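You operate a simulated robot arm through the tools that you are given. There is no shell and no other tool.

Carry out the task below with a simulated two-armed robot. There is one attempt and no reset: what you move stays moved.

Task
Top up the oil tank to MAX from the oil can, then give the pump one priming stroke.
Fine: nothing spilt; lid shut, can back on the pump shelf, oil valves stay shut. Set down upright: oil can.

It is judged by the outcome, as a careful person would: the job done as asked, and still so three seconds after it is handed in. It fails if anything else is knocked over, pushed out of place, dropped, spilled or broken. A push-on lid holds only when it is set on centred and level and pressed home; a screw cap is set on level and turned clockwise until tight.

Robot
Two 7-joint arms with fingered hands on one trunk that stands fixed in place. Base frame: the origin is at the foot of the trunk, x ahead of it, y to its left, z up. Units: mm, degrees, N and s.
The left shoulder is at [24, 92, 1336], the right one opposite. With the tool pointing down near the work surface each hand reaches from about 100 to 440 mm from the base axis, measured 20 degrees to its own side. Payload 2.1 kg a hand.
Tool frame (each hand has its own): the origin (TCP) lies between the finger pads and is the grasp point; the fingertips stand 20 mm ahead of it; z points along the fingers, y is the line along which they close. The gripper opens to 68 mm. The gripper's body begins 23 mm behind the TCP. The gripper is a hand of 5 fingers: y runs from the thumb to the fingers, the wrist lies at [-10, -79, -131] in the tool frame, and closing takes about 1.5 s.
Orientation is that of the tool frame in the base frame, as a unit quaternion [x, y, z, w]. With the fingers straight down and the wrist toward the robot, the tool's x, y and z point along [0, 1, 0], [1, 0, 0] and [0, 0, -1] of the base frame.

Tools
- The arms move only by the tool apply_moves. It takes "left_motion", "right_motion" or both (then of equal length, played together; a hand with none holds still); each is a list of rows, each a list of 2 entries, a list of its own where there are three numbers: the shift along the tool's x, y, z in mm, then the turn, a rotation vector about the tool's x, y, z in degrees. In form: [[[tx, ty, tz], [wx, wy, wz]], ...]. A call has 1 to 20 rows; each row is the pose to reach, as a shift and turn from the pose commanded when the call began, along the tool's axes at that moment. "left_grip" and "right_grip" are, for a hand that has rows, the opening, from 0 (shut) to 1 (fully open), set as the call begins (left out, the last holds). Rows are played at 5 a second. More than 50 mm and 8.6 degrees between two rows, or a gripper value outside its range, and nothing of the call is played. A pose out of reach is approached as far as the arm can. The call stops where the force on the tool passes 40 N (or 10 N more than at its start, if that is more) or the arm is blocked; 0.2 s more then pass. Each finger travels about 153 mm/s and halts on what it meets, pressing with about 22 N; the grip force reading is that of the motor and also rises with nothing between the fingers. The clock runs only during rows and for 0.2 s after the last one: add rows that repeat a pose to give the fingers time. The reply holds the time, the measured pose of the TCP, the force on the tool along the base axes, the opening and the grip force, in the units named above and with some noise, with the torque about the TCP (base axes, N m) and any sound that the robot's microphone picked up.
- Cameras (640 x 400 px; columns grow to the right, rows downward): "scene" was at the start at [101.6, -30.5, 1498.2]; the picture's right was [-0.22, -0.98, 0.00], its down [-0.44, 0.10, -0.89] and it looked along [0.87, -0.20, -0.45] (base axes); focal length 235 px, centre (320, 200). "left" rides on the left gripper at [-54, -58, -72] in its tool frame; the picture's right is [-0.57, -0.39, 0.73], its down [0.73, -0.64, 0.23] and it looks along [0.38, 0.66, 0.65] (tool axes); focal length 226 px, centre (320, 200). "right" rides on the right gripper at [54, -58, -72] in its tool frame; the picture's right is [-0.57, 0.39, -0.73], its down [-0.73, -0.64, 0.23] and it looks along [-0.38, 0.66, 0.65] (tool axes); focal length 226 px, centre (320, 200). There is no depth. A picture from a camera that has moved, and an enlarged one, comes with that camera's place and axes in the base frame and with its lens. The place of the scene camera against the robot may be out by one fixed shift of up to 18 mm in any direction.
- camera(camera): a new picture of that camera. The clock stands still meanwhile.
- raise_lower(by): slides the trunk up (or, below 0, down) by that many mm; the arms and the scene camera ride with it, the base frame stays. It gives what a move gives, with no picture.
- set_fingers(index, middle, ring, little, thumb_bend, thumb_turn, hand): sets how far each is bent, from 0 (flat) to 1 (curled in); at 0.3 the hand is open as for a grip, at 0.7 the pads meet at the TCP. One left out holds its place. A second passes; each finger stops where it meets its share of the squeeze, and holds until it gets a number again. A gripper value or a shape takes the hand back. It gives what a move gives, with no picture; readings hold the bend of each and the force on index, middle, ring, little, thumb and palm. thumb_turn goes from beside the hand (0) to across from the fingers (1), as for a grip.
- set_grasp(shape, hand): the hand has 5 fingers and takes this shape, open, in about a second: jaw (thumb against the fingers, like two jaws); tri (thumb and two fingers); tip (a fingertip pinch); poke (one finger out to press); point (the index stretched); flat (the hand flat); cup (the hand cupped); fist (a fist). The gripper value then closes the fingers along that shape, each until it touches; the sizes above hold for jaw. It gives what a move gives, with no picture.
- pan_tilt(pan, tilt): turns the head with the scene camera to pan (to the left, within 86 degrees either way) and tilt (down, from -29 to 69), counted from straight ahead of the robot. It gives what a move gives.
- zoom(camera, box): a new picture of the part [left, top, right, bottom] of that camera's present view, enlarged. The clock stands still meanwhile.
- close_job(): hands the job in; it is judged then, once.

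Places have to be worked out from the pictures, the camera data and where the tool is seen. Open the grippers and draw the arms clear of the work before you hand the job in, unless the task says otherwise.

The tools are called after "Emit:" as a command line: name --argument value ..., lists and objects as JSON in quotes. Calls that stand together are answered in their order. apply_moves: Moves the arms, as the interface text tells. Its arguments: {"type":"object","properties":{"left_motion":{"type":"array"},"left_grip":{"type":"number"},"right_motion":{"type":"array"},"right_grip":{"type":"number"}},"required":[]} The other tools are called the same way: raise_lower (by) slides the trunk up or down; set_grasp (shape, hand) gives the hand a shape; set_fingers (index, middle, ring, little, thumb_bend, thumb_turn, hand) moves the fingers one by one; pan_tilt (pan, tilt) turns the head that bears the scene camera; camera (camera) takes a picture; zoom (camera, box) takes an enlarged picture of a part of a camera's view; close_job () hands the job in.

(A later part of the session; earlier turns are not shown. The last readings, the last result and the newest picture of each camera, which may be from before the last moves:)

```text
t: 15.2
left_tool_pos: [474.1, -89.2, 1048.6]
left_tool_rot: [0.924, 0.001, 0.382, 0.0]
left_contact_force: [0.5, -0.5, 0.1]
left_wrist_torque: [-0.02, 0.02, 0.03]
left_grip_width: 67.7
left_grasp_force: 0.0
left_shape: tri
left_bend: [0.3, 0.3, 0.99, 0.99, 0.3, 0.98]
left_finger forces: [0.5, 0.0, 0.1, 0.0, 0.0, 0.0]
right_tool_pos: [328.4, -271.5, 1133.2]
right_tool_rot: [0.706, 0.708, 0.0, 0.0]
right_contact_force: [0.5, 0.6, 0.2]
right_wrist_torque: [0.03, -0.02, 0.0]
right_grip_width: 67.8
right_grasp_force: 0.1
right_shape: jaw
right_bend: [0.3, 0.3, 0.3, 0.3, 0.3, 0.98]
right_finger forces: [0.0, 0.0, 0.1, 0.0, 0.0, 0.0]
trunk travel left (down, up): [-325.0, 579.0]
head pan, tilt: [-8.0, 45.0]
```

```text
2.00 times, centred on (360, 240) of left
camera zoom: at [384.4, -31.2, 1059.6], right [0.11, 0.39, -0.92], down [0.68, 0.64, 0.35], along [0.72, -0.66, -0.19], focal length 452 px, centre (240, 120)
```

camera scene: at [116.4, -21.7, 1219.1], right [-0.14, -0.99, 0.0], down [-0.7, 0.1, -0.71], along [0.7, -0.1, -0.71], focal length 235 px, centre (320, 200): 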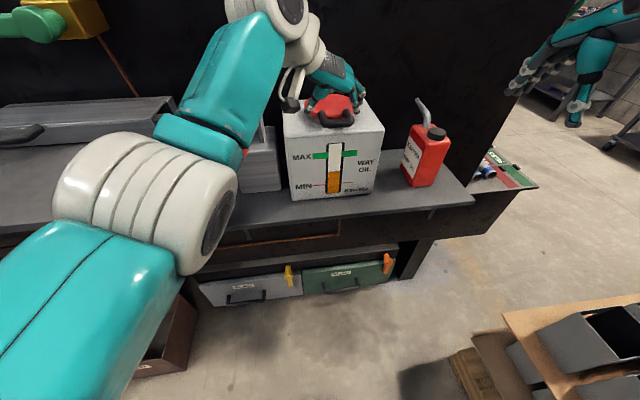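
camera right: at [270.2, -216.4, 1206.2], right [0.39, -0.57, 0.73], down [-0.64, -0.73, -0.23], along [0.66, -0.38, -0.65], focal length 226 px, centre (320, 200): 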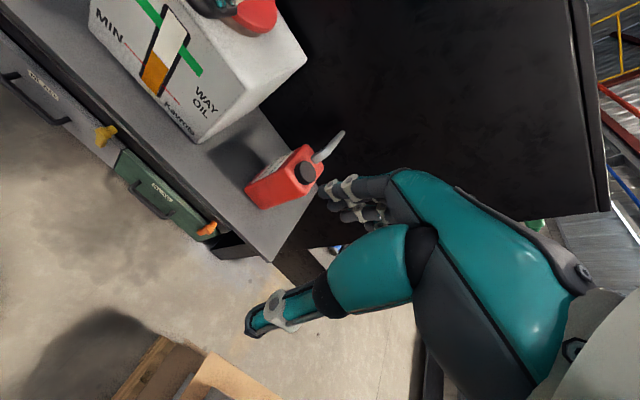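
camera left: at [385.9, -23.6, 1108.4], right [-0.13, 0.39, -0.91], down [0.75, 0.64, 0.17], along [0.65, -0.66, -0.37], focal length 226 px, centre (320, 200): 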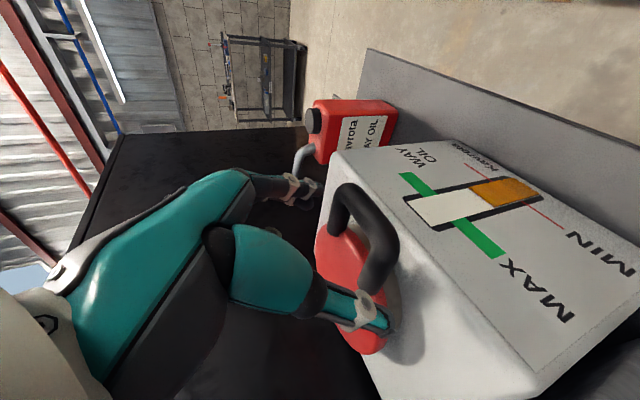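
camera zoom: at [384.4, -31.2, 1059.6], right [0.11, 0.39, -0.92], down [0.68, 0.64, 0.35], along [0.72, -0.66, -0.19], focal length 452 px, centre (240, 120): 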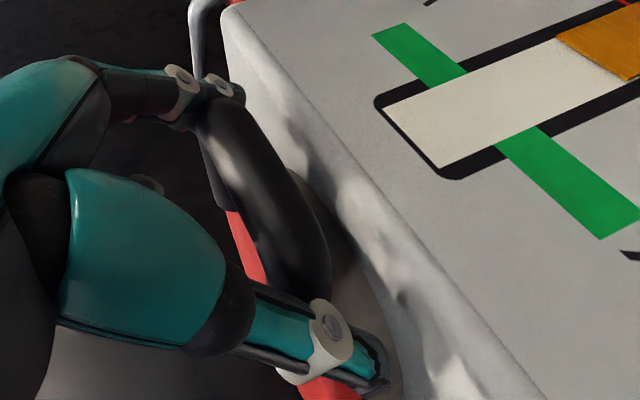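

The index is just brushing the -y prong (0.5 N) while the thumb still has a gap, so the handle is about 4 mm further toward -y. I shift over and then close the grip.

Emit:
apply_moves --left_motion '[[[0, 4, 0], [0, 0, 0]], [[0, 4, 0], [0, 0, 0]]]'

Emit:
apply_moves --left_motion '[[[0, 0, 0], [0, 0, 0]], [[0, 0, 0], [0, 0, 0]], [[0, 0, 0], [0, 0, 0]], [[0, 0, 0], [0, 0, 0]], [[0, 0, 0], [0, 0, 0]], [[0, 0, 0], [0, 0, 0]], [[0, 0, 0], [0, 0, 0]], [[0, 0, 0], [0, 0, 0]]]' --left_grip 0

Emit:
zoom --camera "left" --box '[240, 140, 480, 340]'

Emit:
zoom --camera "scene" --box '[260, 60, 420, 160]'

```text
t: 15.8
left_tool_pos: [474.5, -93.2, 1047.0]
left_tool_rot: [0.924, 0.001, 0.383, -0.001]
left_contact_force: [-0.7, 2.3, -0.2]
left_wrist_torque: [-0.01, 0.04, 0.01]
left_grip_width: 68.0
left_grasp_force: 0.1
left_shape: tri
left_bend: [0.3, 0.3, 0.99, 0.99, 0.28, 0.98]
left_finger forces: [0.0, 0.0, 0.0, 0.0, 0.9, 0.0]
right_tool_pos: [329.9, -270.7, 1132.7]
right_tool_rot: [0.707, 0.707, 0.0, 0.0]
right_contact_force: [-0.8, -0.2, -0.2]
right_wrist_torque: [-0.01, 0.04, 0.02]
right_grip_width: 67.4
right_grasp_force: 0.0
right_shape: jaw
right_bend: [0.3, 0.3, 0.3, 0.3, 0.3, 0.98]
right_finger forces: [0.1, 0.0, 0.0, 0.0, 0.0, 0.0]
trunk travel left (down, up): [-325.0, 579.0]
head pan, tilt: [-8.0, 45.0]
```

```text
t: 17.6
left_tool_pos: [474.2, -92.1, 1048.3]
left_tool_rot: [0.924, 0.001, 0.382, 0.0]
left_contact_force: [-0.2, 1.9, -1.1]
left_wrist_torque: [0.01, 0.01, 0.01]
left_grip_width: 47.9
left_grasp_force: 21.8
left_shape: tri
left_bend: [0.75, 0.39, 1.0, 1.0, 0.42, 0.99]
left_finger forces: [12.9, 11.1, 0.1, 0.0, 26.5, 0.1]
right_tool_pos: [330.0, -272.0, 1133.8]
right_tool_rot: [0.706, 0.708, -0.001, 0.0]
right_contact_force: [-0.1, 0.6, -0.7]
right_wrist_torque: [0.0, 0.0, 0.02]
right_grip_width: 67.6
right_grasp_force: 0.1
right_shape: jaw
right_bend: [0.3, 0.3, 0.3, 0.3, 0.3, 0.98]
right_finger forces: [0.0, 0.0, 0.0, 0.1, 0.0, 0.0]
trunk travel left (down, up): [-325.0, 579.0]
head pan, tilt: [-8.0, 45.0]
```

```text
2.00 times, centred on (360, 240) of left
camera zoom: at [385.0, -35.2, 1059.7], right [0.11, 0.39, -0.92], down [0.68, 0.64, 0.35], along [0.72, -0.66, -0.19], focal length 452 px, centre (240, 120)
```

zoom: 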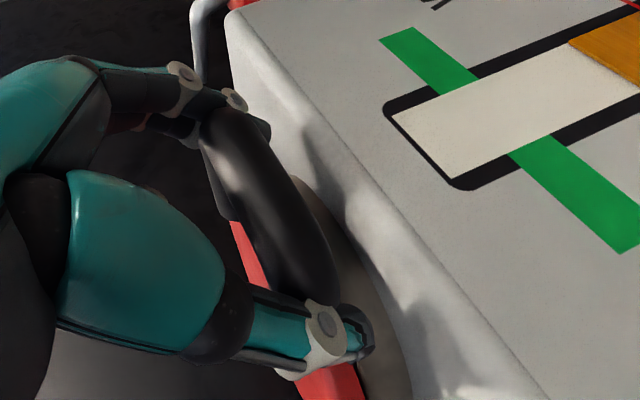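

```text
4.00 times, centred on (340, 110) of scene
camera zoom: at [116.5, -21.5, 1219.0], right [-0.14, -0.99, 0.0], down [-0.7, 0.1, -0.71], along [0.7, -0.1, -0.71], focal length 939 px, centre (240, 560)
```

zoom: 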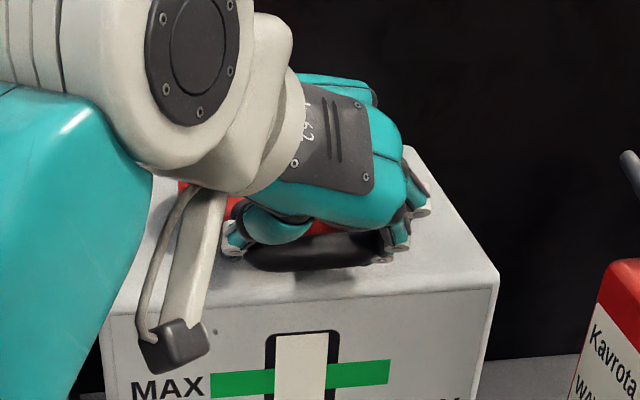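

The grip holds the handle with index, middle and thumb at 13, 11 and 26 N. I lift straight up a few millimetres to learn whether the lid is push-on or hinged.

Emit:
apply_moves --left_motion '[[[2.1, 0, -2.1], [0, 0, 0]], [[4.2, 0, -4.2], [0, 0, 0]], [[6.4, 0, -6.4], [0, 0, 0]], [[8.5, 0, -8.5], [0, 0, 0]]]'

Emit:
camera --camera "scene"

Emit:
camera --camera "left"

Emit:
camera --camera "right"

```text
t: 18.6
left_tool_pos: [475.4, -93.1, 1060.4]
left_tool_rot: [0.924, 0.001, 0.383, -0.001]
left_contact_force: [3.7, 0.9, -2.7]
left_wrist_torque: [-0.02, 0.01, -0.09]
left_grip_width: 48.2
left_grasp_force: 21.6
left_shape: tri
left_bend: [0.75, 0.38, 1.0, 1.0, 0.43, 0.99]
left_finger forces: [12.1, 12.3, 0.0, 0.2, 26.4, 0.1]
right_tool_pos: [328.7, -270.5, 1133.1]
right_tool_rot: [0.706, 0.708, -0.001, 0.0]
right_contact_force: [-0.1, -0.2, 1.2]
right_wrist_torque: [0.02, 0.01, 0.02]
right_grip_width: 67.8
right_grasp_force: 0.1
right_shape: jaw
right_bend: [0.3, 0.3, 0.3, 0.3, 0.3, 0.98]
right_finger forces: [0.0, 0.0, 0.0, 0.1, 0.1, 0.1]
trunk travel left (down, up): [-325.0, 579.0]
head pan, tilt: [-8.0, 45.0]
```

```text
taken
camera scene: at [117.4, -21.7, 1218.9], right [-0.14, -0.99, 0.0], down [-0.7, 0.1, -0.71], along [0.7, -0.1, -0.71], focal length 235 px, centre (320, 200)
```

scene: 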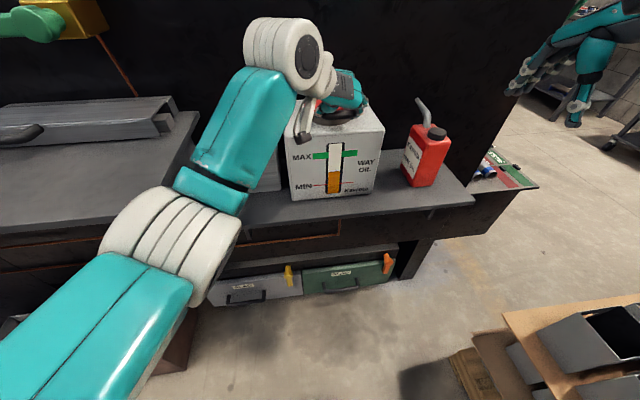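

```text
taken
camera left: at [385.5, -35.0, 1071.4], right [0.11, 0.39, -0.92], down [0.68, 0.64, 0.35], along [0.72, -0.66, -0.19], focal length 226 px, centre (320, 200)
```

left: 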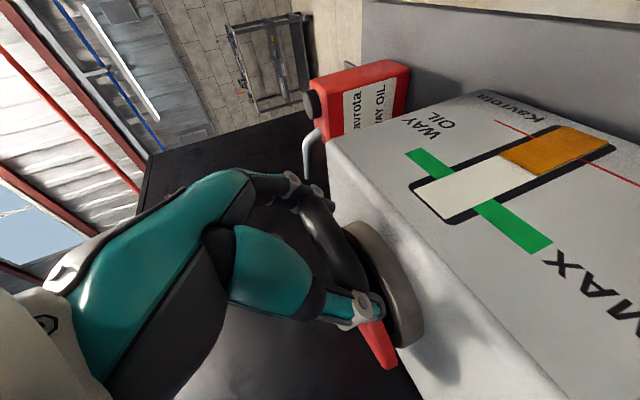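

```text
taken
camera right: at [271.2, -216.4, 1205.9], right [0.39, -0.57, 0.73], down [-0.64, -0.73, -0.23], along [0.66, -0.38, -0.65], focal length 226 px, centre (320, 200)
```

right: 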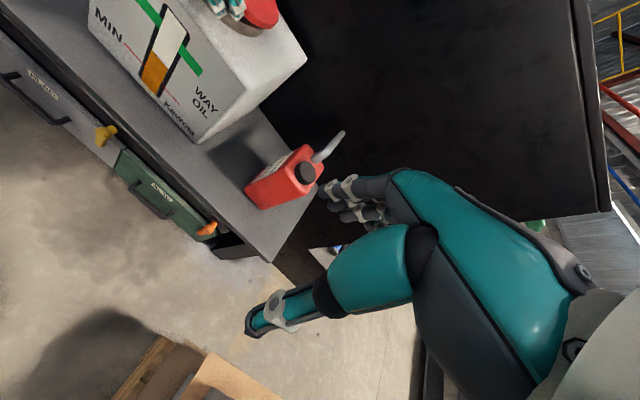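

The handle rose 12 mm with only a few newtons. I zoom in to see whether the lid came up level or is tilting about a rear hinge.

Emit:
zoom --camera "left" --box '[280, 180, 450, 390]'

Emit:
zoom --camera "right" --box '[180, 0, 340, 100]'

Emit:
zoom --camera "scene" --box '[280, 60, 400, 140]'

```text
1.90 times, centred on (365, 285) of left
camera zoom: at [385.5, -35.0, 1071.4], right [0.11, 0.39, -0.92], down [0.68, 0.64, 0.35], along [0.72, -0.66, -0.19], focal length 431 px, centre (234, 38)
```

zoom: 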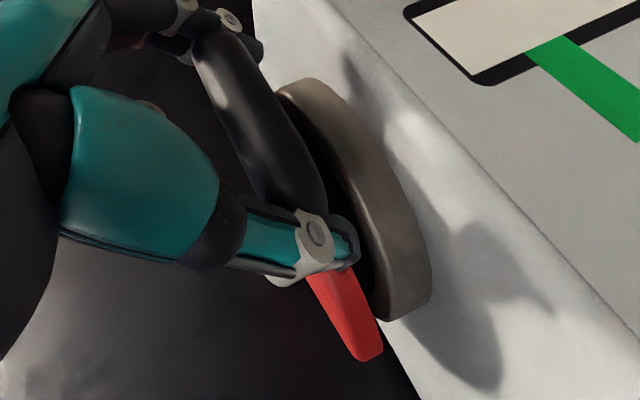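

```text
4.00 times, centred on (260, 50) of right
camera zoom: at [271.2, -216.4, 1205.9], right [0.39, -0.57, 0.73], down [-0.64, -0.73, -0.23], along [0.66, -0.38, -0.65], focal length 904 px, centre (560, 800)
```

zoom: 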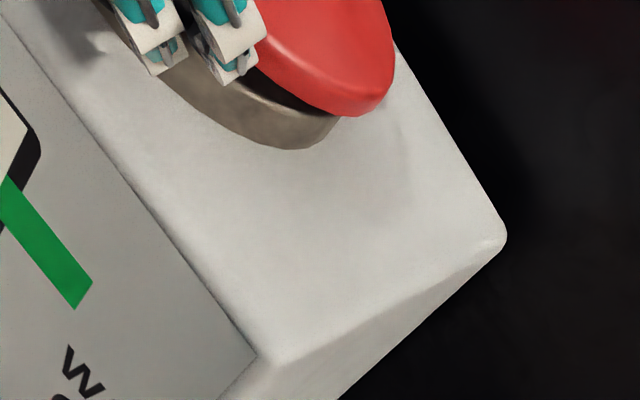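

```text
5.00 times, centred on (340, 100) of scene
camera zoom: at [117.4, -21.7, 1218.9], right [-0.14, -0.99, 0.0], down [-0.7, 0.1, -0.71], along [0.7, -0.1, -0.71], focal length 1173 px, centre (220, 700)
```

zoom: 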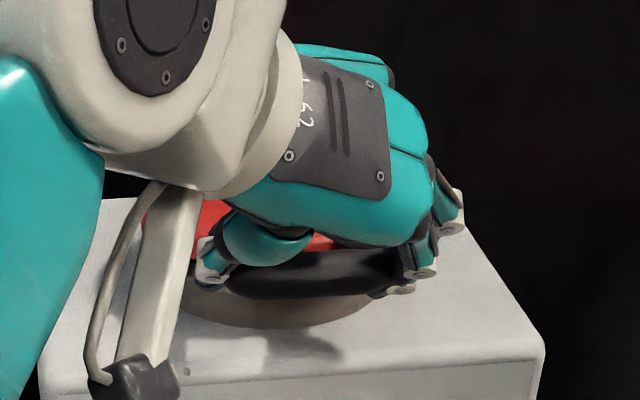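

The gap is wedge-shaped and the hand is being drawn toward +x, so this is a flap lid hinged at the rear near x 583. I follow that arc, turning the hand with the lid about 16°, and check the forces.

Emit:
apply_moves --left_motion '[[[6.7, 0, -3.7], [0, 4, 0]], [[13.7, 0, -7.1], [0, 8, 0]], [[20.9, 0, -9.9], [0, 12, 0]], [[28.4, 0, -12.2], [0, 16, 0]]]'

Emit:
camera --camera "scene"

Emit:
camera --camera "left"

Emit:
zoom --camera "right" --box '[140, 0, 340, 125]'

```text
t: 19.6
left_tool_pos: [486.0, -96.7, 1088.0]
left_tool_rot: [0.862, -0.001, 0.508, 0.0]
left_contact_force: [0.0, -8.7, -0.6]
left_wrist_torque: [-0.04, 0.02, -0.14]
left_grip_width: 18.8
left_grasp_force: 21.7
left_shape: tri
left_bend: [0.77, 0.43, 1.0, 1.0, 0.75, 1.0]
left_finger forces: [0.0, 7.7, 0.0, 0.0, 0.9, 0.0]
right_tool_pos: [329.0, -273.9, 1132.8]
right_tool_rot: [0.707, 0.708, 0.0, -0.001]
right_contact_force: [0.2, -1.2, 0.5]
right_wrist_torque: [0.0, 0.0, 0.01]
right_grip_width: 67.6
right_grasp_force: 0.0
right_shape: jaw
right_bend: [0.3, 0.3, 0.3, 0.3, 0.3, 0.98]
right_finger forces: [0.0, 0.1, 0.0, 0.0, 0.0, 0.0]
trunk travel left (down, up): [-325.0, 579.0]
head pan, tilt: [-8.0, 45.0]
```

```text
taken
camera scene: at [117.0, -24.5, 1218.9], right [-0.14, -0.99, 0.0], down [-0.7, 0.1, -0.71], along [0.7, -0.1, -0.71], focal length 235 px, centre (320, 200)
```

scene: 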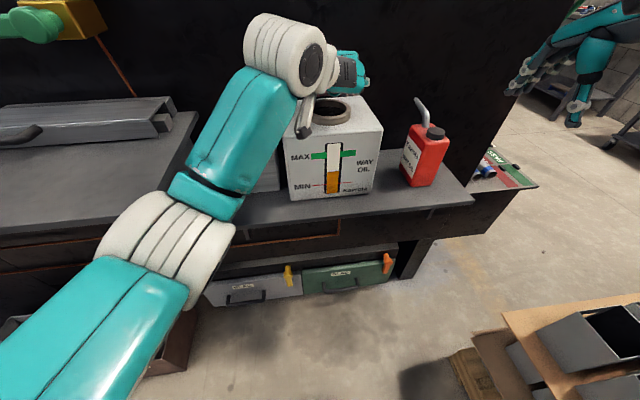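

```text
taken
camera left: at [396.8, -39.6, 1075.0], right [0.36, 0.39, -0.85], down [0.56, 0.64, 0.53], along [0.75, -0.67, 0.02], focal length 226 px, centre (320, 200)
```

left: 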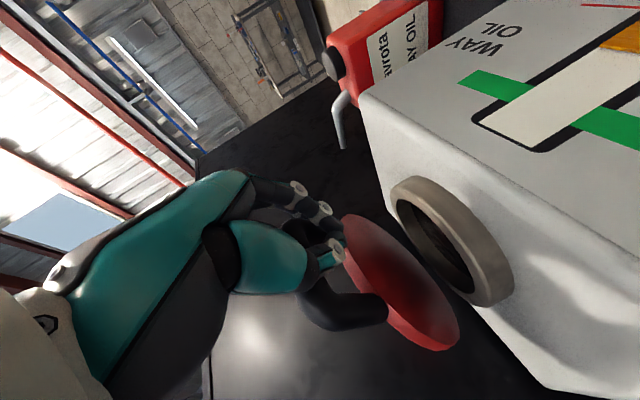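

```text
3.20 times, centred on (240, 62) of right
camera zoom: at [270.7, -219.3, 1205.4], right [0.39, -0.57, 0.73], down [-0.64, -0.73, -0.23], along [0.66, -0.37, -0.65], focal length 723 px, centre (576, 640)
```

zoom: 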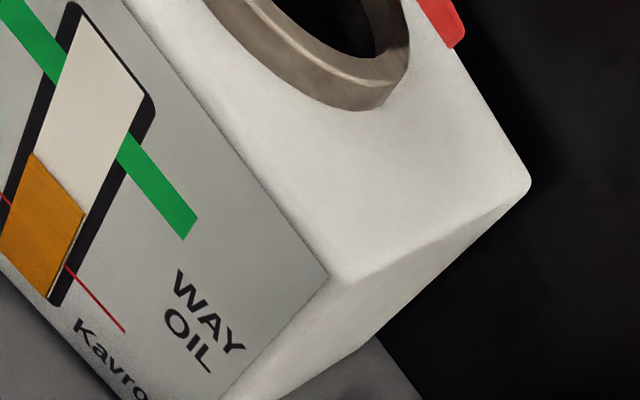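

The thumb slipped (grip width 18.8) and the lid sits differently now. I hold still and look closely before doing anything else.

Emit:
zoom --camera "left" --box '[220, 150, 540, 370]'

Emit:
zoom --camera "scene" --box '[280, 30, 400, 130]'

Emit:
camera --camera "right"

```text
1.82 times, centred on (380, 260) of left
camera zoom: at [396.8, -39.6, 1075.0], right [0.36, 0.39, -0.85], down [0.56, 0.64, 0.53], along [0.75, -0.67, 0.02], focal length 411 px, centre (211, 91)
```

zoom: 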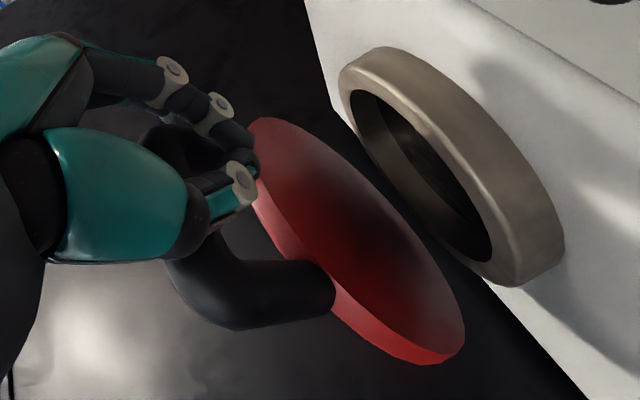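

```text
4.00 times, centred on (340, 80) of scene
camera zoom: at [117.0, -24.5, 1218.9], right [-0.14, -0.99, 0.0], down [-0.7, 0.1, -0.71], along [0.7, -0.1, -0.71], focal length 939 px, centre (240, 680)
```

zoom: 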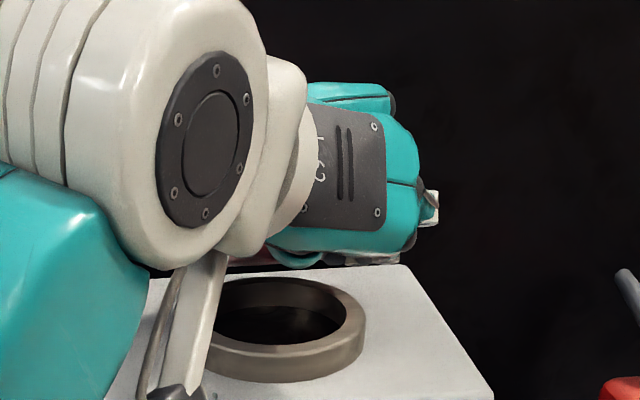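

```text
taken
camera right: at [270.7, -219.3, 1205.4], right [0.39, -0.57, 0.73], down [-0.64, -0.73, -0.23], along [0.66, -0.37, -0.65], focal length 226 px, centre (320, 200)
```

right: 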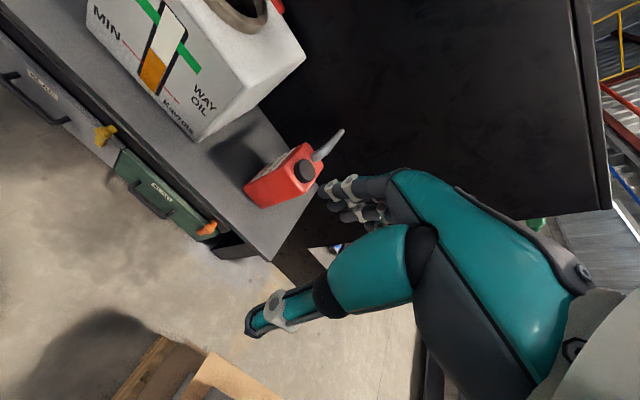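

The geometry fits a rear hinge: the handle corner is now at z≈1101 and the lid is open about 30°, resting on my fingers, which have slipped under the loop. I keep pushing it up and back from below along the arc.

Emit:
apply_moves --left_motion '[[[12.4, 0, 0.5], [0, 4, 0]], [[24.8, 0, 2], [0, 8, 0]], [[37.2, 0, 4], [0, 12, 0]], [[49.6, 0, 6.8], [0, 15, 0]]]'

Emit:
camera --camera "scene"

Emit:
camera --camera "left"

Emit:
camera --camera "right"

```text
t: 20.6
left_tool_pos: [517.0, -95.2, 1129.5]
left_tool_rot: [0.79, 0.0, 0.613, -0.001]
left_contact_force: [2.2, -12.1, -5.9]
left_wrist_torque: [0.15, 0.09, -0.13]
left_grip_width: 20.0
left_grasp_force: 22.5
left_shape: tri
left_bend: [0.77, 0.41, 1.0, 1.0, 0.75, 1.0]
left_finger forces: [0.0, 11.1, 0.1, 0.0, 0.0, 0.1]
right_tool_pos: [329.6, -273.1, 1134.2]
right_tool_rot: [0.706, 0.708, 0.0, -0.001]
right_contact_force: [0.8, -0.7, 0.8]
right_wrist_torque: [-0.01, 0.0, 0.01]
right_grip_width: 67.6
right_grasp_force: 0.1
right_shape: jaw
right_bend: [0.3, 0.3, 0.3, 0.3, 0.3, 0.98]
right_finger forces: [0.1, 0.1, 0.1, 0.1, 0.1, 0.0]
trunk travel left (down, up): [-325.0, 579.0]
head pan, tilt: [-8.0, 45.0]
```

```text
taken
camera scene: at [117.5, -23.8, 1218.8], right [-0.14, -0.99, 0.0], down [-0.7, 0.1, -0.71], along [0.7, -0.1, -0.71], focal length 235 px, centre (320, 200)
```

scene: 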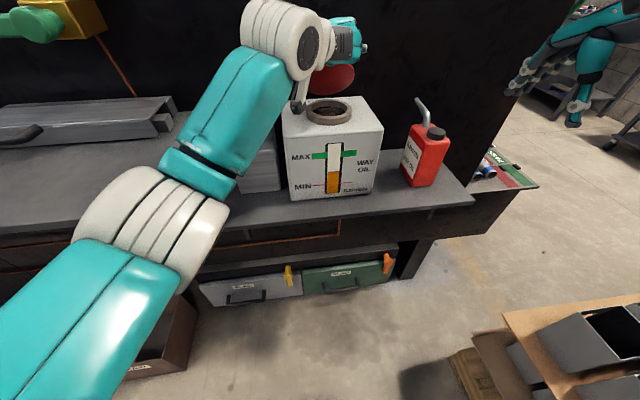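

```text
taken
camera left: at [434.3, -36.7, 1093.1], right [0.57, 0.39, -0.73], down [0.4, 0.64, 0.66], along [0.72, -0.66, 0.21], focal length 226 px, centre (320, 200)
```

left: 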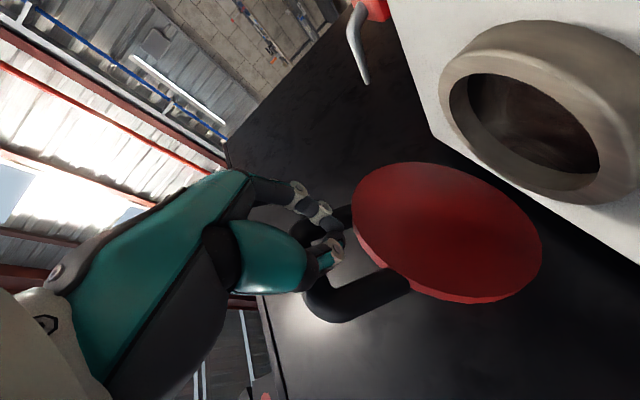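

```text
taken
camera right: at [271.3, -218.5, 1205.4], right [0.39, -0.57, 0.73], down [-0.64, -0.73, -0.23], along [0.66, -0.37, -0.65], focal length 226 px, centre (320, 200)
```

right: 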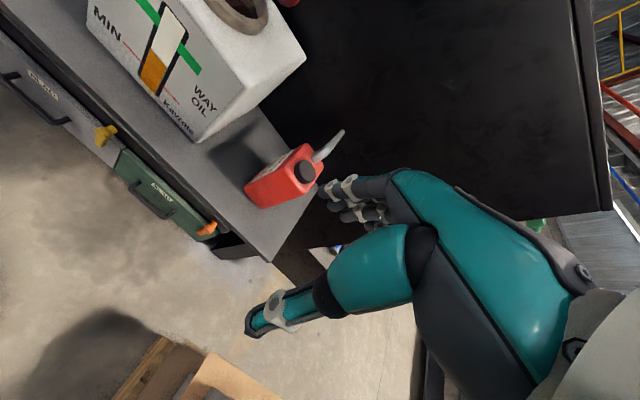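

The lid is now up about 50° and the neck is clear. I push it a little further with the left hand, close to its reach limit.

Emit:
apply_moves --left_motion '[[[5.8, 0, 5.7], [0, 4, 0]], [[11.6, 0, 11.5], [0, 8, 0]], [[11.6, 0, 11.5], [0, 8, 0]]]'

Emit:
zoom --camera "scene" --box '[260, 20, 420, 130]'

Emit:
camera --camera "left"

```text
t: 21.4
left_tool_pos: [529.6, -93.8, 1137.6]
left_tool_rot: [0.744, 0.0, 0.668, -0.001]
left_contact_force: [1.7, -9.1, -5.5]
left_wrist_torque: [0.13, 0.11, -0.09]
left_grip_width: 20.0
left_grasp_force: 21.2
left_shape: tri
left_bend: [0.77, 0.41, 1.0, 1.0, 0.75, 1.0]
left_finger forces: [0.0, 10.1, 0.0, 0.0, 0.0, 0.0]
right_tool_pos: [329.8, -273.8, 1131.7]
right_tool_rot: [0.707, 0.708, 0.0, -0.002]
right_contact_force: [0.2, 1.0, 0.3]
right_wrist_torque: [0.02, 0.02, 0.04]
right_grip_width: 67.6
right_grasp_force: 0.1
right_shape: jaw
right_bend: [0.3, 0.3, 0.3, 0.3, 0.3, 0.98]
right_finger forces: [0.0, 0.0, 0.0, 0.0, 0.0, 0.0]
trunk travel left (down, up): [-325.0, 579.0]
head pan, tilt: [-8.0, 45.0]
```

```text
3.64 times, centred on (340, 75) of scene
camera zoom: at [117.5, -23.4, 1218.9], right [-0.14, -0.99, 0.0], down [-0.7, 0.1, -0.71], along [0.7, -0.1, -0.71], focal length 853 px, centre (247, 654)
```

zoom: 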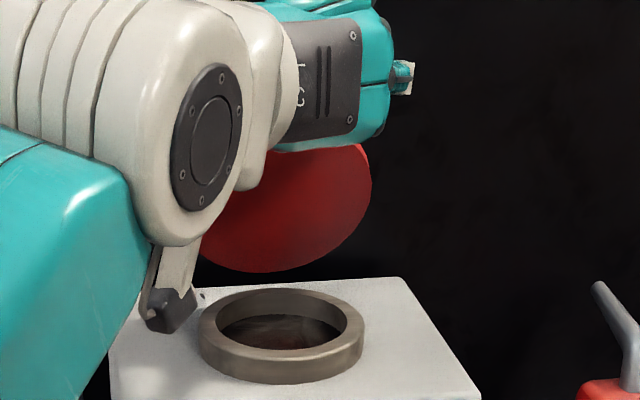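

```text
taken
camera left: at [453.4, -36.9, 1090.0], right [0.66, 0.39, -0.64], down [0.3, 0.64, 0.71], along [0.68, -0.66, 0.31], focal length 226 px, centre (320, 200)
```

left: 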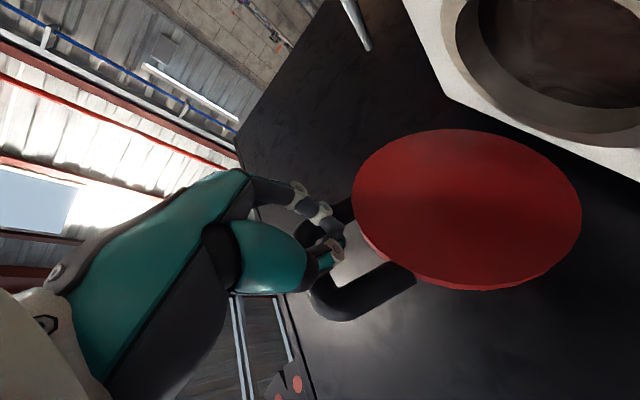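

The lid stands at roughly 60–65° and is laterally constrained, which confirms the hinge. The left arm is near its limit, so I shape the right hand as a pointer to push the lid past vertical from underneath, and check how it looks first.

Emit:
set_grasp --shape "point" --hand "right"

Emit:
pan_tilt --pan -30 --tilt 30

Emit:
camera --camera "scene"

Emit:
camera --camera "right"

```text
t: 22.3
left_tool_pos: [530.7, -93.6, 1137.4]
left_tool_rot: [0.744, 0.0, 0.668, -0.003]
left_contact_force: [2.1, -9.4, -5.3]
left_wrist_torque: [0.15, 0.13, -0.1]
left_grip_width: 19.7
left_grasp_force: 22.1
left_shape: tri
left_bend: [0.77, 0.41, 1.0, 1.0, 0.74, 1.0]
left_finger forces: [0.1, 9.7, 0.0, 0.1, 0.1, 0.1]
right_tool_pos: [330.2, -272.2, 1133.3]
right_tool_rot: [0.706, 0.708, 0.0, -0.001]
right_contact_force: [-0.6, 0.1, -0.4]
right_wrist_torque: [0.03, 0.01, -0.01]
right_grip_width: 63.6
right_grasp_force: 0.0
right_shape: point
right_bend: [0.2, 1.0, 1.0, 1.0, 0.98, 0.88]
right_finger forces: [0.0, 0.0, 0.1, 0.0, 0.0, 0.0]
trunk travel left (down, up): [-325.0, 579.0]
head pan, tilt: [-8.0, 45.0]
```

```text
t: 23.2
left_tool_pos: [530.4, -94.6, 1136.3]
left_tool_rot: [0.744, 0.0, 0.668, -0.001]
left_contact_force: [2.5, -8.6, -5.1]
left_wrist_torque: [0.13, 0.06, -0.08]
left_grip_width: 19.9
left_grasp_force: 22.1
left_shape: tri
left_bend: [0.77, 0.41, 1.0, 1.0, 0.74, 1.0]
left_finger forces: [0.0, 9.7, 0.0, 0.0, 0.1, 0.0]
right_tool_pos: [329.3, -273.1, 1133.8]
right_tool_rot: [0.706, 0.708, 0.0, -0.001]
right_contact_force: [-0.3, 0.3, 0.9]
right_wrist_torque: [-0.01, 0.01, 0.0]
right_grip_width: 63.7
right_grasp_force: 0.1
right_shape: point
right_bend: [0.2, 1.0, 1.0, 1.0, 0.98, 0.88]
right_finger forces: [0.0, 0.0, 0.1, 0.0, 0.0, 0.0]
trunk travel left (down, up): [-325.0, 579.0]
head pan, tilt: [-30.0, 30.0]
```

```text
taken
camera scene: at [115.2, -57.2, 1241.4], right [-0.5, -0.87, 0.0], down [-0.43, 0.25, -0.86], along [0.75, -0.43, -0.5], focal length 235 px, centre (320, 200)
```

scene: 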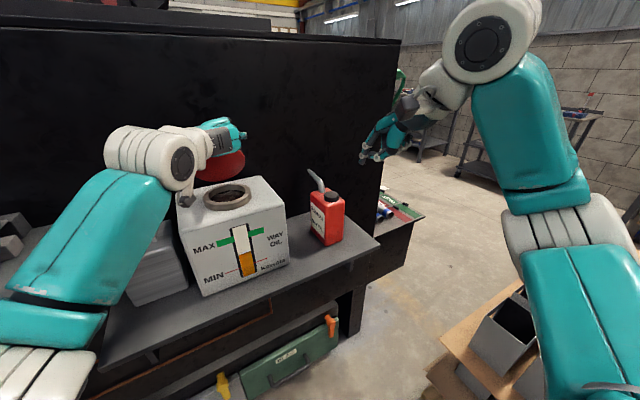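

```text
taken
camera right: at [271.2, -218.1, 1205.5], right [0.39, -0.57, 0.73], down [-0.64, -0.73, -0.23], along [0.66, -0.37, -0.65], focal length 226 px, centre (320, 200)
```

right: 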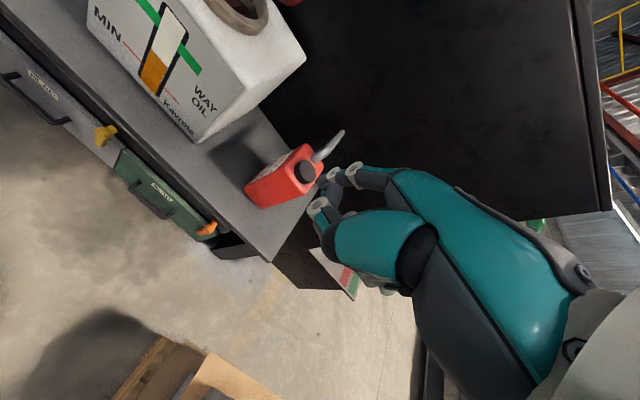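

I straighten the right index fully and look at where its tip sits relative to the hand.

Emit:
set_fingers --hand "right" --index 0

Emit:
zoom --camera "scene" --box '[330, 50, 490, 170]'

Emit:
zoom --camera "right" --box '[240, 100, 480, 300]'

```text
t: 24.2
left_tool_pos: [530.1, -95.0, 1137.2]
left_tool_rot: [0.744, 0.0, 0.669, -0.001]
left_contact_force: [2.2, -8.4, -5.1]
left_wrist_torque: [0.15, 0.1, -0.08]
left_grip_width: 19.9
left_grasp_force: 21.6
left_shape: tri
left_bend: [0.77, 0.41, 1.0, 1.0, 0.74, 1.0]
left_finger forces: [0.0, 9.8, 0.0, 0.1, 0.0, 0.0]
right_tool_pos: [329.8, -272.6, 1132.9]
right_tool_rot: [0.707, 0.707, 0.0, -0.001]
right_contact_force: [-0.5, -0.4, -0.4]
right_wrist_torque: [-0.04, -0.01, 0.02]
right_grip_width: 28.5
right_grasp_force: 0.0
right_shape: fingers
right_bend: [0.0, 1.0, 1.0, 1.0, 0.98, 0.88]
right_finger forces: [0.0, 0.1, 0.1, 0.0, 0.0, 0.0]
trunk travel left (down, up): [-325.0, 579.0]
head pan, tilt: [-30.0, 30.0]
```

```text
3.33 times, centred on (410, 110) of scene
camera zoom: at [115.2, -57.3, 1241.5], right [-0.5, -0.87, 0.0], down [-0.43, 0.25, -0.87], along [0.75, -0.43, -0.5], focal length 782 px, centre (20, 500)
```

zoom: 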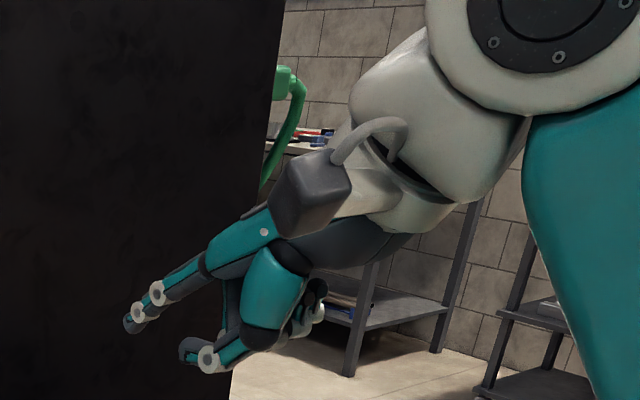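

```text
2.00 times, centred on (360, 200) of right
camera zoom: at [271.2, -218.1, 1205.5], right [0.39, -0.57, 0.73], down [-0.64, -0.73, -0.23], along [0.66, -0.37, -0.65], focal length 452 px, centre (240, 200)
```

zoom: 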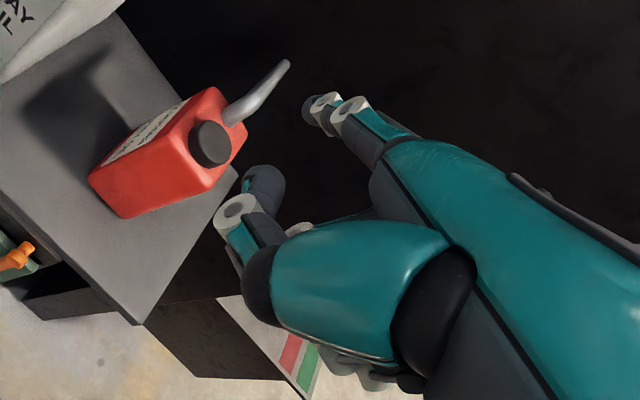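

A straight-finger hand gives about 195 mm from wrist to tip, enough for the right arm to reach the lid hinge zone. I set the right hand flat so it can slide under the lid like a plate.

Emit:
set_grasp --shape "flat" --hand "right"

Emit:
zoom --camera "scene" --box '[330, 50, 490, 170]'

Emit:
zoom --camera "right" --box '[240, 100, 480, 300]'

Emit:
zoom --camera "left" --box '[220, 140, 440, 340]'

```text
t: 25.1
left_tool_pos: [529.9, -94.2, 1137.9]
left_tool_rot: [0.744, 0.0, 0.668, -0.001]
left_contact_force: [2.1, -7.9, -5.4]
left_wrist_torque: [0.14, 0.1, -0.09]
left_grip_width: 19.7
left_grasp_force: 22.2
left_shape: tri
left_bend: [0.77, 0.41, 1.0, 1.0, 0.74, 1.0]
left_finger forces: [0.0, 9.6, 0.0, 0.0, 0.1, 0.1]
right_tool_pos: [330.3, -272.6, 1132.3]
right_tool_rot: [0.706, 0.708, 0.0, -0.001]
right_contact_force: [-0.4, -0.2, 1.1]
right_wrist_torque: [0.0, -0.02, -0.01]
right_grip_width: 63.4
right_grasp_force: 0.1
right_shape: flat
right_bend: [0.0, 0.0, 0.0, 0.0, 0.4, 0.0]
right_finger forces: [0.0, 0.1, 0.1, 0.0, 0.1, 0.0]
trunk travel left (down, up): [-325.0, 579.0]
head pan, tilt: [-30.0, 30.0]
```

```text
3.33 times, centred on (410, 110) of scene
camera zoom: at [115.2, -57.3, 1241.5], right [-0.5, -0.87, 0.0], down [-0.43, 0.25, -0.87], along [0.75, -0.43, -0.5], focal length 782 px, centre (20, 500)
```

zoom: 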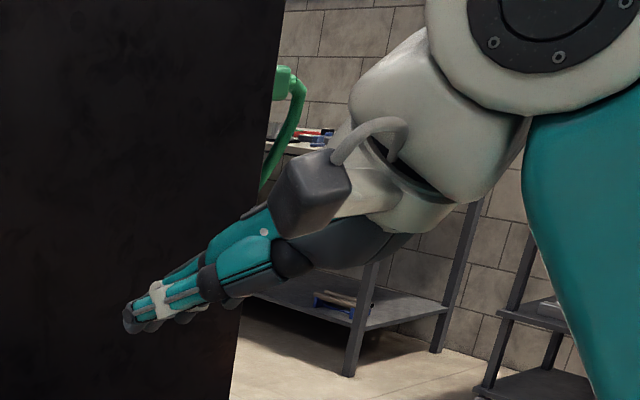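

```text
2.00 times, centred on (360, 200) of right
camera zoom: at [271.2, -218.1, 1205.5], right [0.39, -0.57, 0.73], down [-0.64, -0.73, -0.23], along [0.66, -0.37, -0.65], focal length 452 px, centre (240, 200)
```

zoom: 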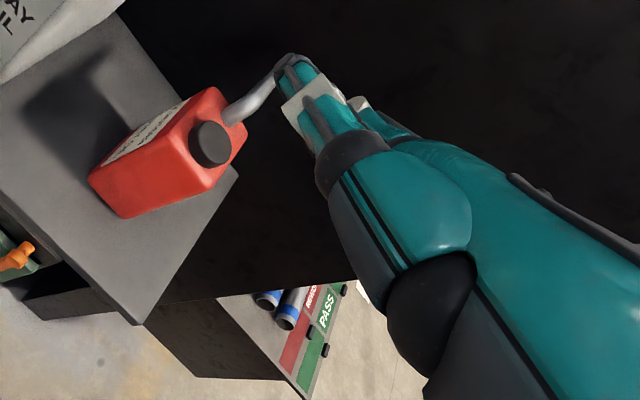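

```text
2.00 times, centred on (330, 240) of left
camera zoom: at [453.2, -37.0, 1090.0], right [0.66, 0.39, -0.64], down [0.31, 0.64, 0.7], along [0.68, -0.66, 0.31], focal length 452 px, centre (300, 120)
```

zoom: 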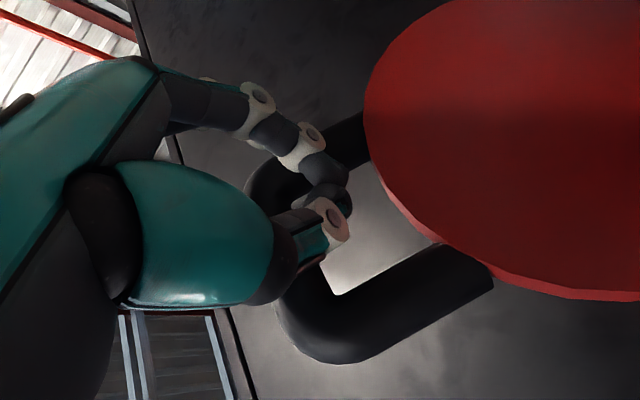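

The left fingers sit under the handle and prop the lid. I rotate the flat right hand to horizontal, palm down and yawed 20° left, staging it to the right-front of the tank.

Emit:
apply_moves --right_motion '[[[7.8, 6.7, 12.2], [-6.93, 1.22, -3.18]], [[15.7, 13.3, 24.3], [-13.86, 2.44, -6.36]], [[23.5, 20, 36.5], [-20.79, 3.66, -9.55]], [[31.3, 26.7, 48.7], [-27.71, 4.88, -12.73]], [[39.2, 33.3, 60.8], [-34.64, 6.1, -15.91]], [[47, 40, 73], [-41.57, 7.32, -19.09]], [[47, 40, 73], [-41.57, 7.32, -19.09]]]'

Emit:
camera --camera "scene"

Emit:
camera --camera "right"

```text
t: 26.7
left_tool_pos: [531.3, -94.2, 1137.9]
left_tool_rot: [0.743, 0.0, 0.669, -0.001]
left_contact_force: [1.9, -9.0, -5.2]
left_wrist_torque: [0.13, 0.09, -0.1]
left_grip_width: 19.9
left_grasp_force: 21.5
left_shape: tri
left_bend: [0.77, 0.41, 1.0, 1.0, 0.74, 1.0]
left_finger forces: [0.0, 9.7, 0.0, 0.1, 0.0, 0.0]
right_tool_pos: [370.3, -226.3, 1060.6]
right_tool_rot: [0.534, 0.766, 0.295, 0.204]
right_contact_force: [0.4, -1.2, 0.8]
right_wrist_torque: [-0.01, 0.04, 0.0]
right_grip_width: 63.2
right_grasp_force: 0.2
right_shape: flat
right_bend: [0.0, 0.0, 0.0, 0.0, 0.4, 0.0]
right_finger forces: [0.1, 0.0, 0.0, 0.1, 0.0, 0.0]
trunk travel left (down, up): [-325.0, 579.0]
head pan, tilt: [-30.0, 30.0]
```

```text
taken
camera scene: at [115.1, -57.3, 1241.5], right [-0.5, -0.87, 0.0], down [-0.43, 0.25, -0.87], along [0.75, -0.43, -0.5], focal length 235 px, centre (320, 200)
```

scene: 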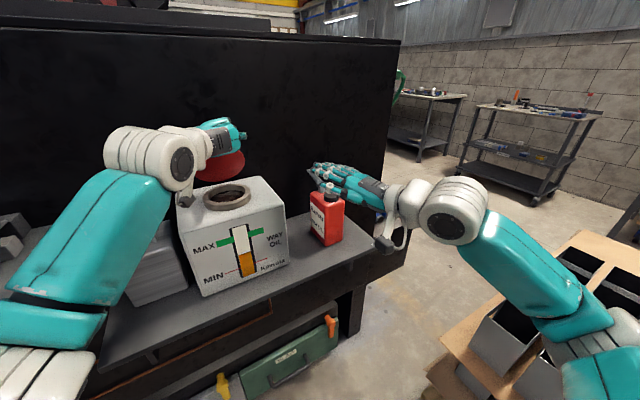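

```text
taken
camera right: at [265.5, -205.7, 1074.9], right [0.01, -0.6, 0.8], down [-0.05, -0.8, -0.6], along [1.0, -0.04, -0.04], focal length 226 px, centre (320, 200)
```

right: 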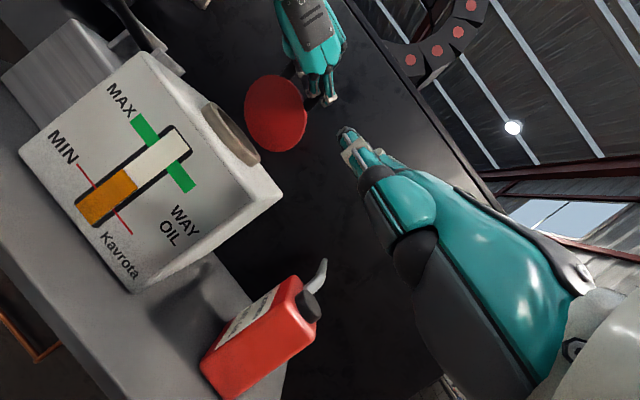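

The right camera now sees the lid face-on at about 70°, with its centre near (567,-91,1084). I advance the flat right hand under the left hand toward the lid, stopping short to check.

Emit:
apply_moves --right_motion '[[[7.1, 21.4, 26.5], [0, 0, 0]], [[14.2, 42.8, 53.1], [0, 0, 0]], [[21.4, 64.1, 79.6], [0, 0, 0]], [[26.7, 80.2, 99.5], [0, 0, 0]], [[26.7, 80.2, 99.5], [0, 0, 0]]]'

Emit:
camera --camera "scene"

Emit:
camera --camera "right"

Emit:
camera --camera "left"

```text
t: 27.9
left_tool_pos: [531.3, -94.7, 1136.8]
left_tool_rot: [0.744, 0.0, 0.668, -0.001]
left_contact_force: [2.3, -8.5, -4.5]
left_wrist_torque: [0.16, 0.08, -0.07]
left_grip_width: 19.7
left_grasp_force: 22.2
left_shape: tri
left_bend: [0.77, 0.41, 1.0, 1.0, 0.74, 1.0]
left_finger forces: [0.0, 9.8, 0.0, 0.0, 0.0, 0.0]
right_tool_pos: [479.5, -155.9, 1039.7]
right_tool_rot: [0.534, 0.765, 0.295, 0.205]
right_contact_force: [-0.3, 0.1, -0.2]
right_wrist_torque: [0.0, 0.01, -0.01]
right_grip_width: 63.3
right_grasp_force: 0.1
right_shape: flat
right_bend: [0.0, 0.0, 0.0, 0.0, 0.4, 0.0]
right_finger forces: [0.0, 0.0, 0.1, 0.1, 0.0, 0.1]
trunk travel left (down, up): [-325.0, 579.0]
head pan, tilt: [-30.0, 30.0]
```

```text
taken
camera scene: at [115.1, -57.3, 1241.5], right [-0.5, -0.87, 0.0], down [-0.43, 0.25, -0.87], along [0.75, -0.43, -0.5], focal length 235 px, centre (320, 200)
```

scene: 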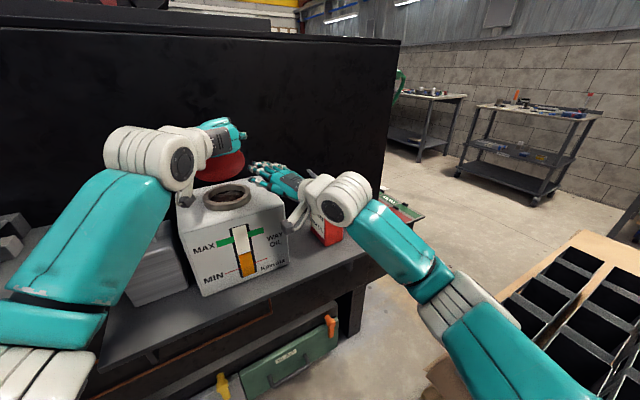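

```text
taken
camera right: at [374.5, -136.5, 1054.7], right [0.01, -0.6, 0.8], down [-0.05, -0.8, -0.6], along [1.0, -0.04, -0.04], focal length 226 px, centre (320, 200)
```

right: 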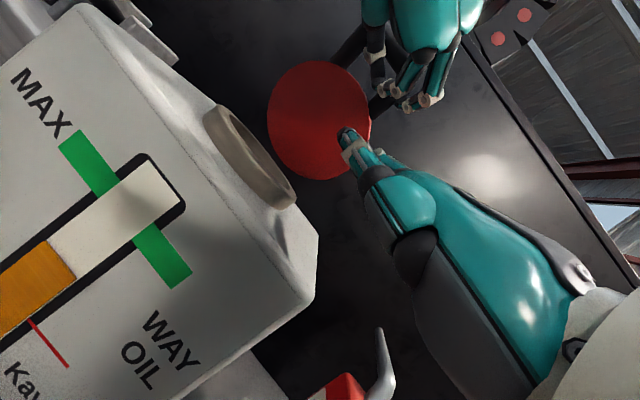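

```text
taken
camera left: at [453.1, -37.0, 1090.1], right [0.66, 0.39, -0.64], down [0.31, 0.64, 0.7], along [0.68, -0.66, 0.31], focal length 226 px, centre (320, 200)
```

left: 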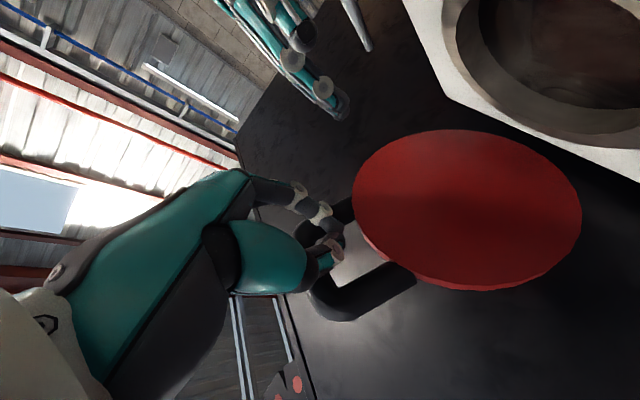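

The right fingertips are near (523,-132,1084), well clear of the left hand. I advance slowly until they touch the lid's underside.

Emit:
apply_moves --right_motion '[[[2.4, 6.9, 9.2], [0, 0, 0]], [[4.9, 13.7, 18.4], [0, 0, 0]], [[7.3, 20.6, 27.6], [0, 0, 0]], [[9.7, 27.4, 36.8], [0, 0, 0]]]'

Emit:
camera --camera "right"

Emit:
camera --camera "left"

```text
t: 28.9
left_tool_pos: [529.6, -94.7, 1138.1]
left_tool_rot: [0.744, 0.0, 0.668, -0.002]
left_contact_force: [3.4, -10.3, -3.8]
left_wrist_torque: [0.12, 0.08, -0.07]
left_grip_width: 19.5
left_grasp_force: 22.1
left_shape: tri
left_bend: [0.77, 0.42, 1.0, 1.0, 0.74, 1.0]
left_finger forces: [0.0, 9.4, 0.0, 0.0, 0.1, 0.0]
right_tool_pos: [518.7, -132.1, 1031.1]
right_tool_rot: [0.535, 0.765, 0.294, 0.205]
right_contact_force: [-5.1, -1.1, -2.2]
right_wrist_torque: [0.03, -0.19, 0.0]
right_grip_width: 63.1
right_grasp_force: 0.0
right_shape: flat
right_bend: [0.0, 0.02, 0.01, 0.0, 0.4, 0.0]
right_finger forces: [0.1, 4.4, 1.8, 0.0, 0.1, 0.0]
trunk travel left (down, up): [-325.0, 579.0]
head pan, tilt: [-30.0, 30.0]
```

```text
taken
camera right: at [412.3, -112.5, 1046.4], right [0.01, -0.6, 0.8], down [-0.05, -0.8, -0.6], along [1.0, -0.04, -0.04], focal length 226 px, centre (320, 200)
```

right: 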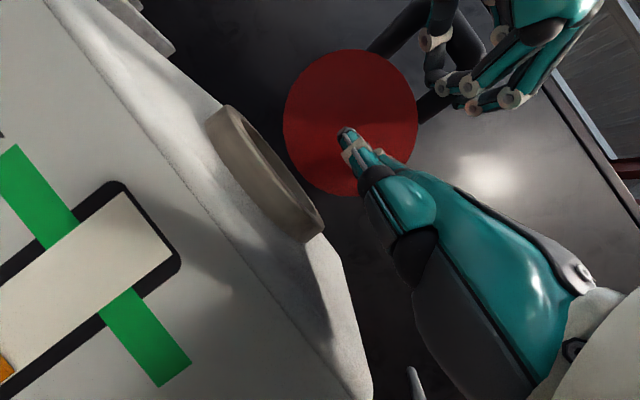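

```text
taken
camera left: at [452.7, -37.3, 1090.2], right [0.66, 0.39, -0.64], down [0.31, 0.64, 0.71], along [0.68, -0.66, 0.31], focal length 226 px, centre (320, 200)
```

left: 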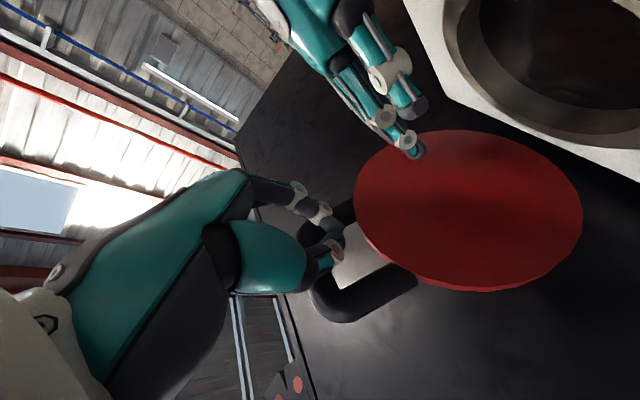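

The right fingers now press on the lid (middle 4.4 N, ring 1.8 N). I release the left middle finger so the lid rests on the right hand.

Emit:
set_fingers --hand "left" --middle 0.2 --index 0.3

Emit:
camera --camera "right"

Emit:
camera --camera "left"

```text
t: 29.9
left_tool_pos: [531.0, -93.6, 1140.0]
left_tool_rot: [0.744, 0.0, 0.668, 0.0]
left_contact_force: [0.8, -0.1, 0.0]
left_wrist_torque: [0.01, 0.01, 0.02]
left_grip_width: 18.3
left_grasp_force: 0.1
left_shape: fingers
left_bend: [0.3, 0.2, 1.0, 1.0, 0.78, 1.0]
left_finger forces: [0.0, 0.0, 0.0, 0.0, 0.0, 0.0]
right_tool_pos: [516.4, -130.7, 1032.0]
right_tool_rot: [0.534, 0.766, 0.294, 0.204]
right_contact_force: [-0.3, 1.4, 0.5]
right_wrist_torque: [0.01, 0.04, 0.04]
right_grip_width: 63.5
right_grasp_force: 0.0
right_shape: flat
right_bend: [0.0, 0.0, 0.0, 0.0, 0.4, 0.0]
right_finger forces: [0.1, 0.0, 0.1, 0.0, 0.1, 0.0]
trunk travel left (down, up): [-325.0, 579.0]
head pan, tilt: [-30.0, 30.0]
```

```text
taken
camera right: at [412.0, -110.8, 1047.1], right [0.01, -0.6, 0.8], down [-0.05, -0.8, -0.6], along [1.0, -0.04, -0.04], focal length 226 px, centre (320, 200)
```

right: 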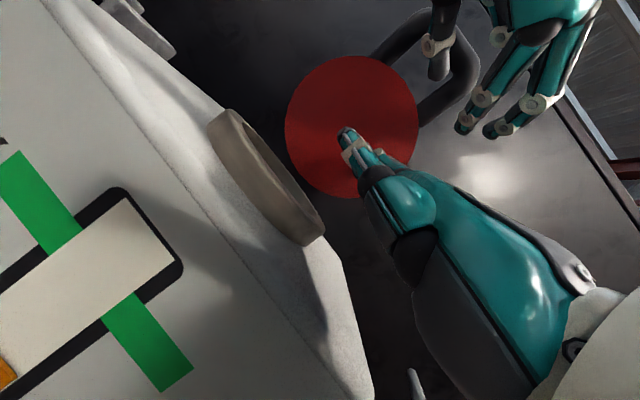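

```text
taken
camera left: at [452.5, -35.4, 1090.5], right [0.66, 0.39, -0.64], down [0.3, 0.64, 0.7], along [0.68, -0.66, 0.31], focal length 226 px, centre (320, 200)
```

left: 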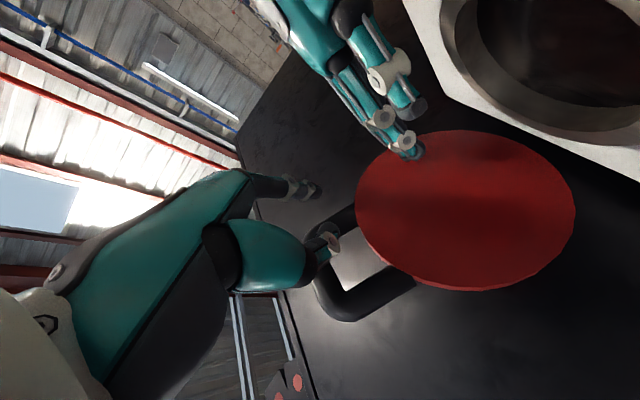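

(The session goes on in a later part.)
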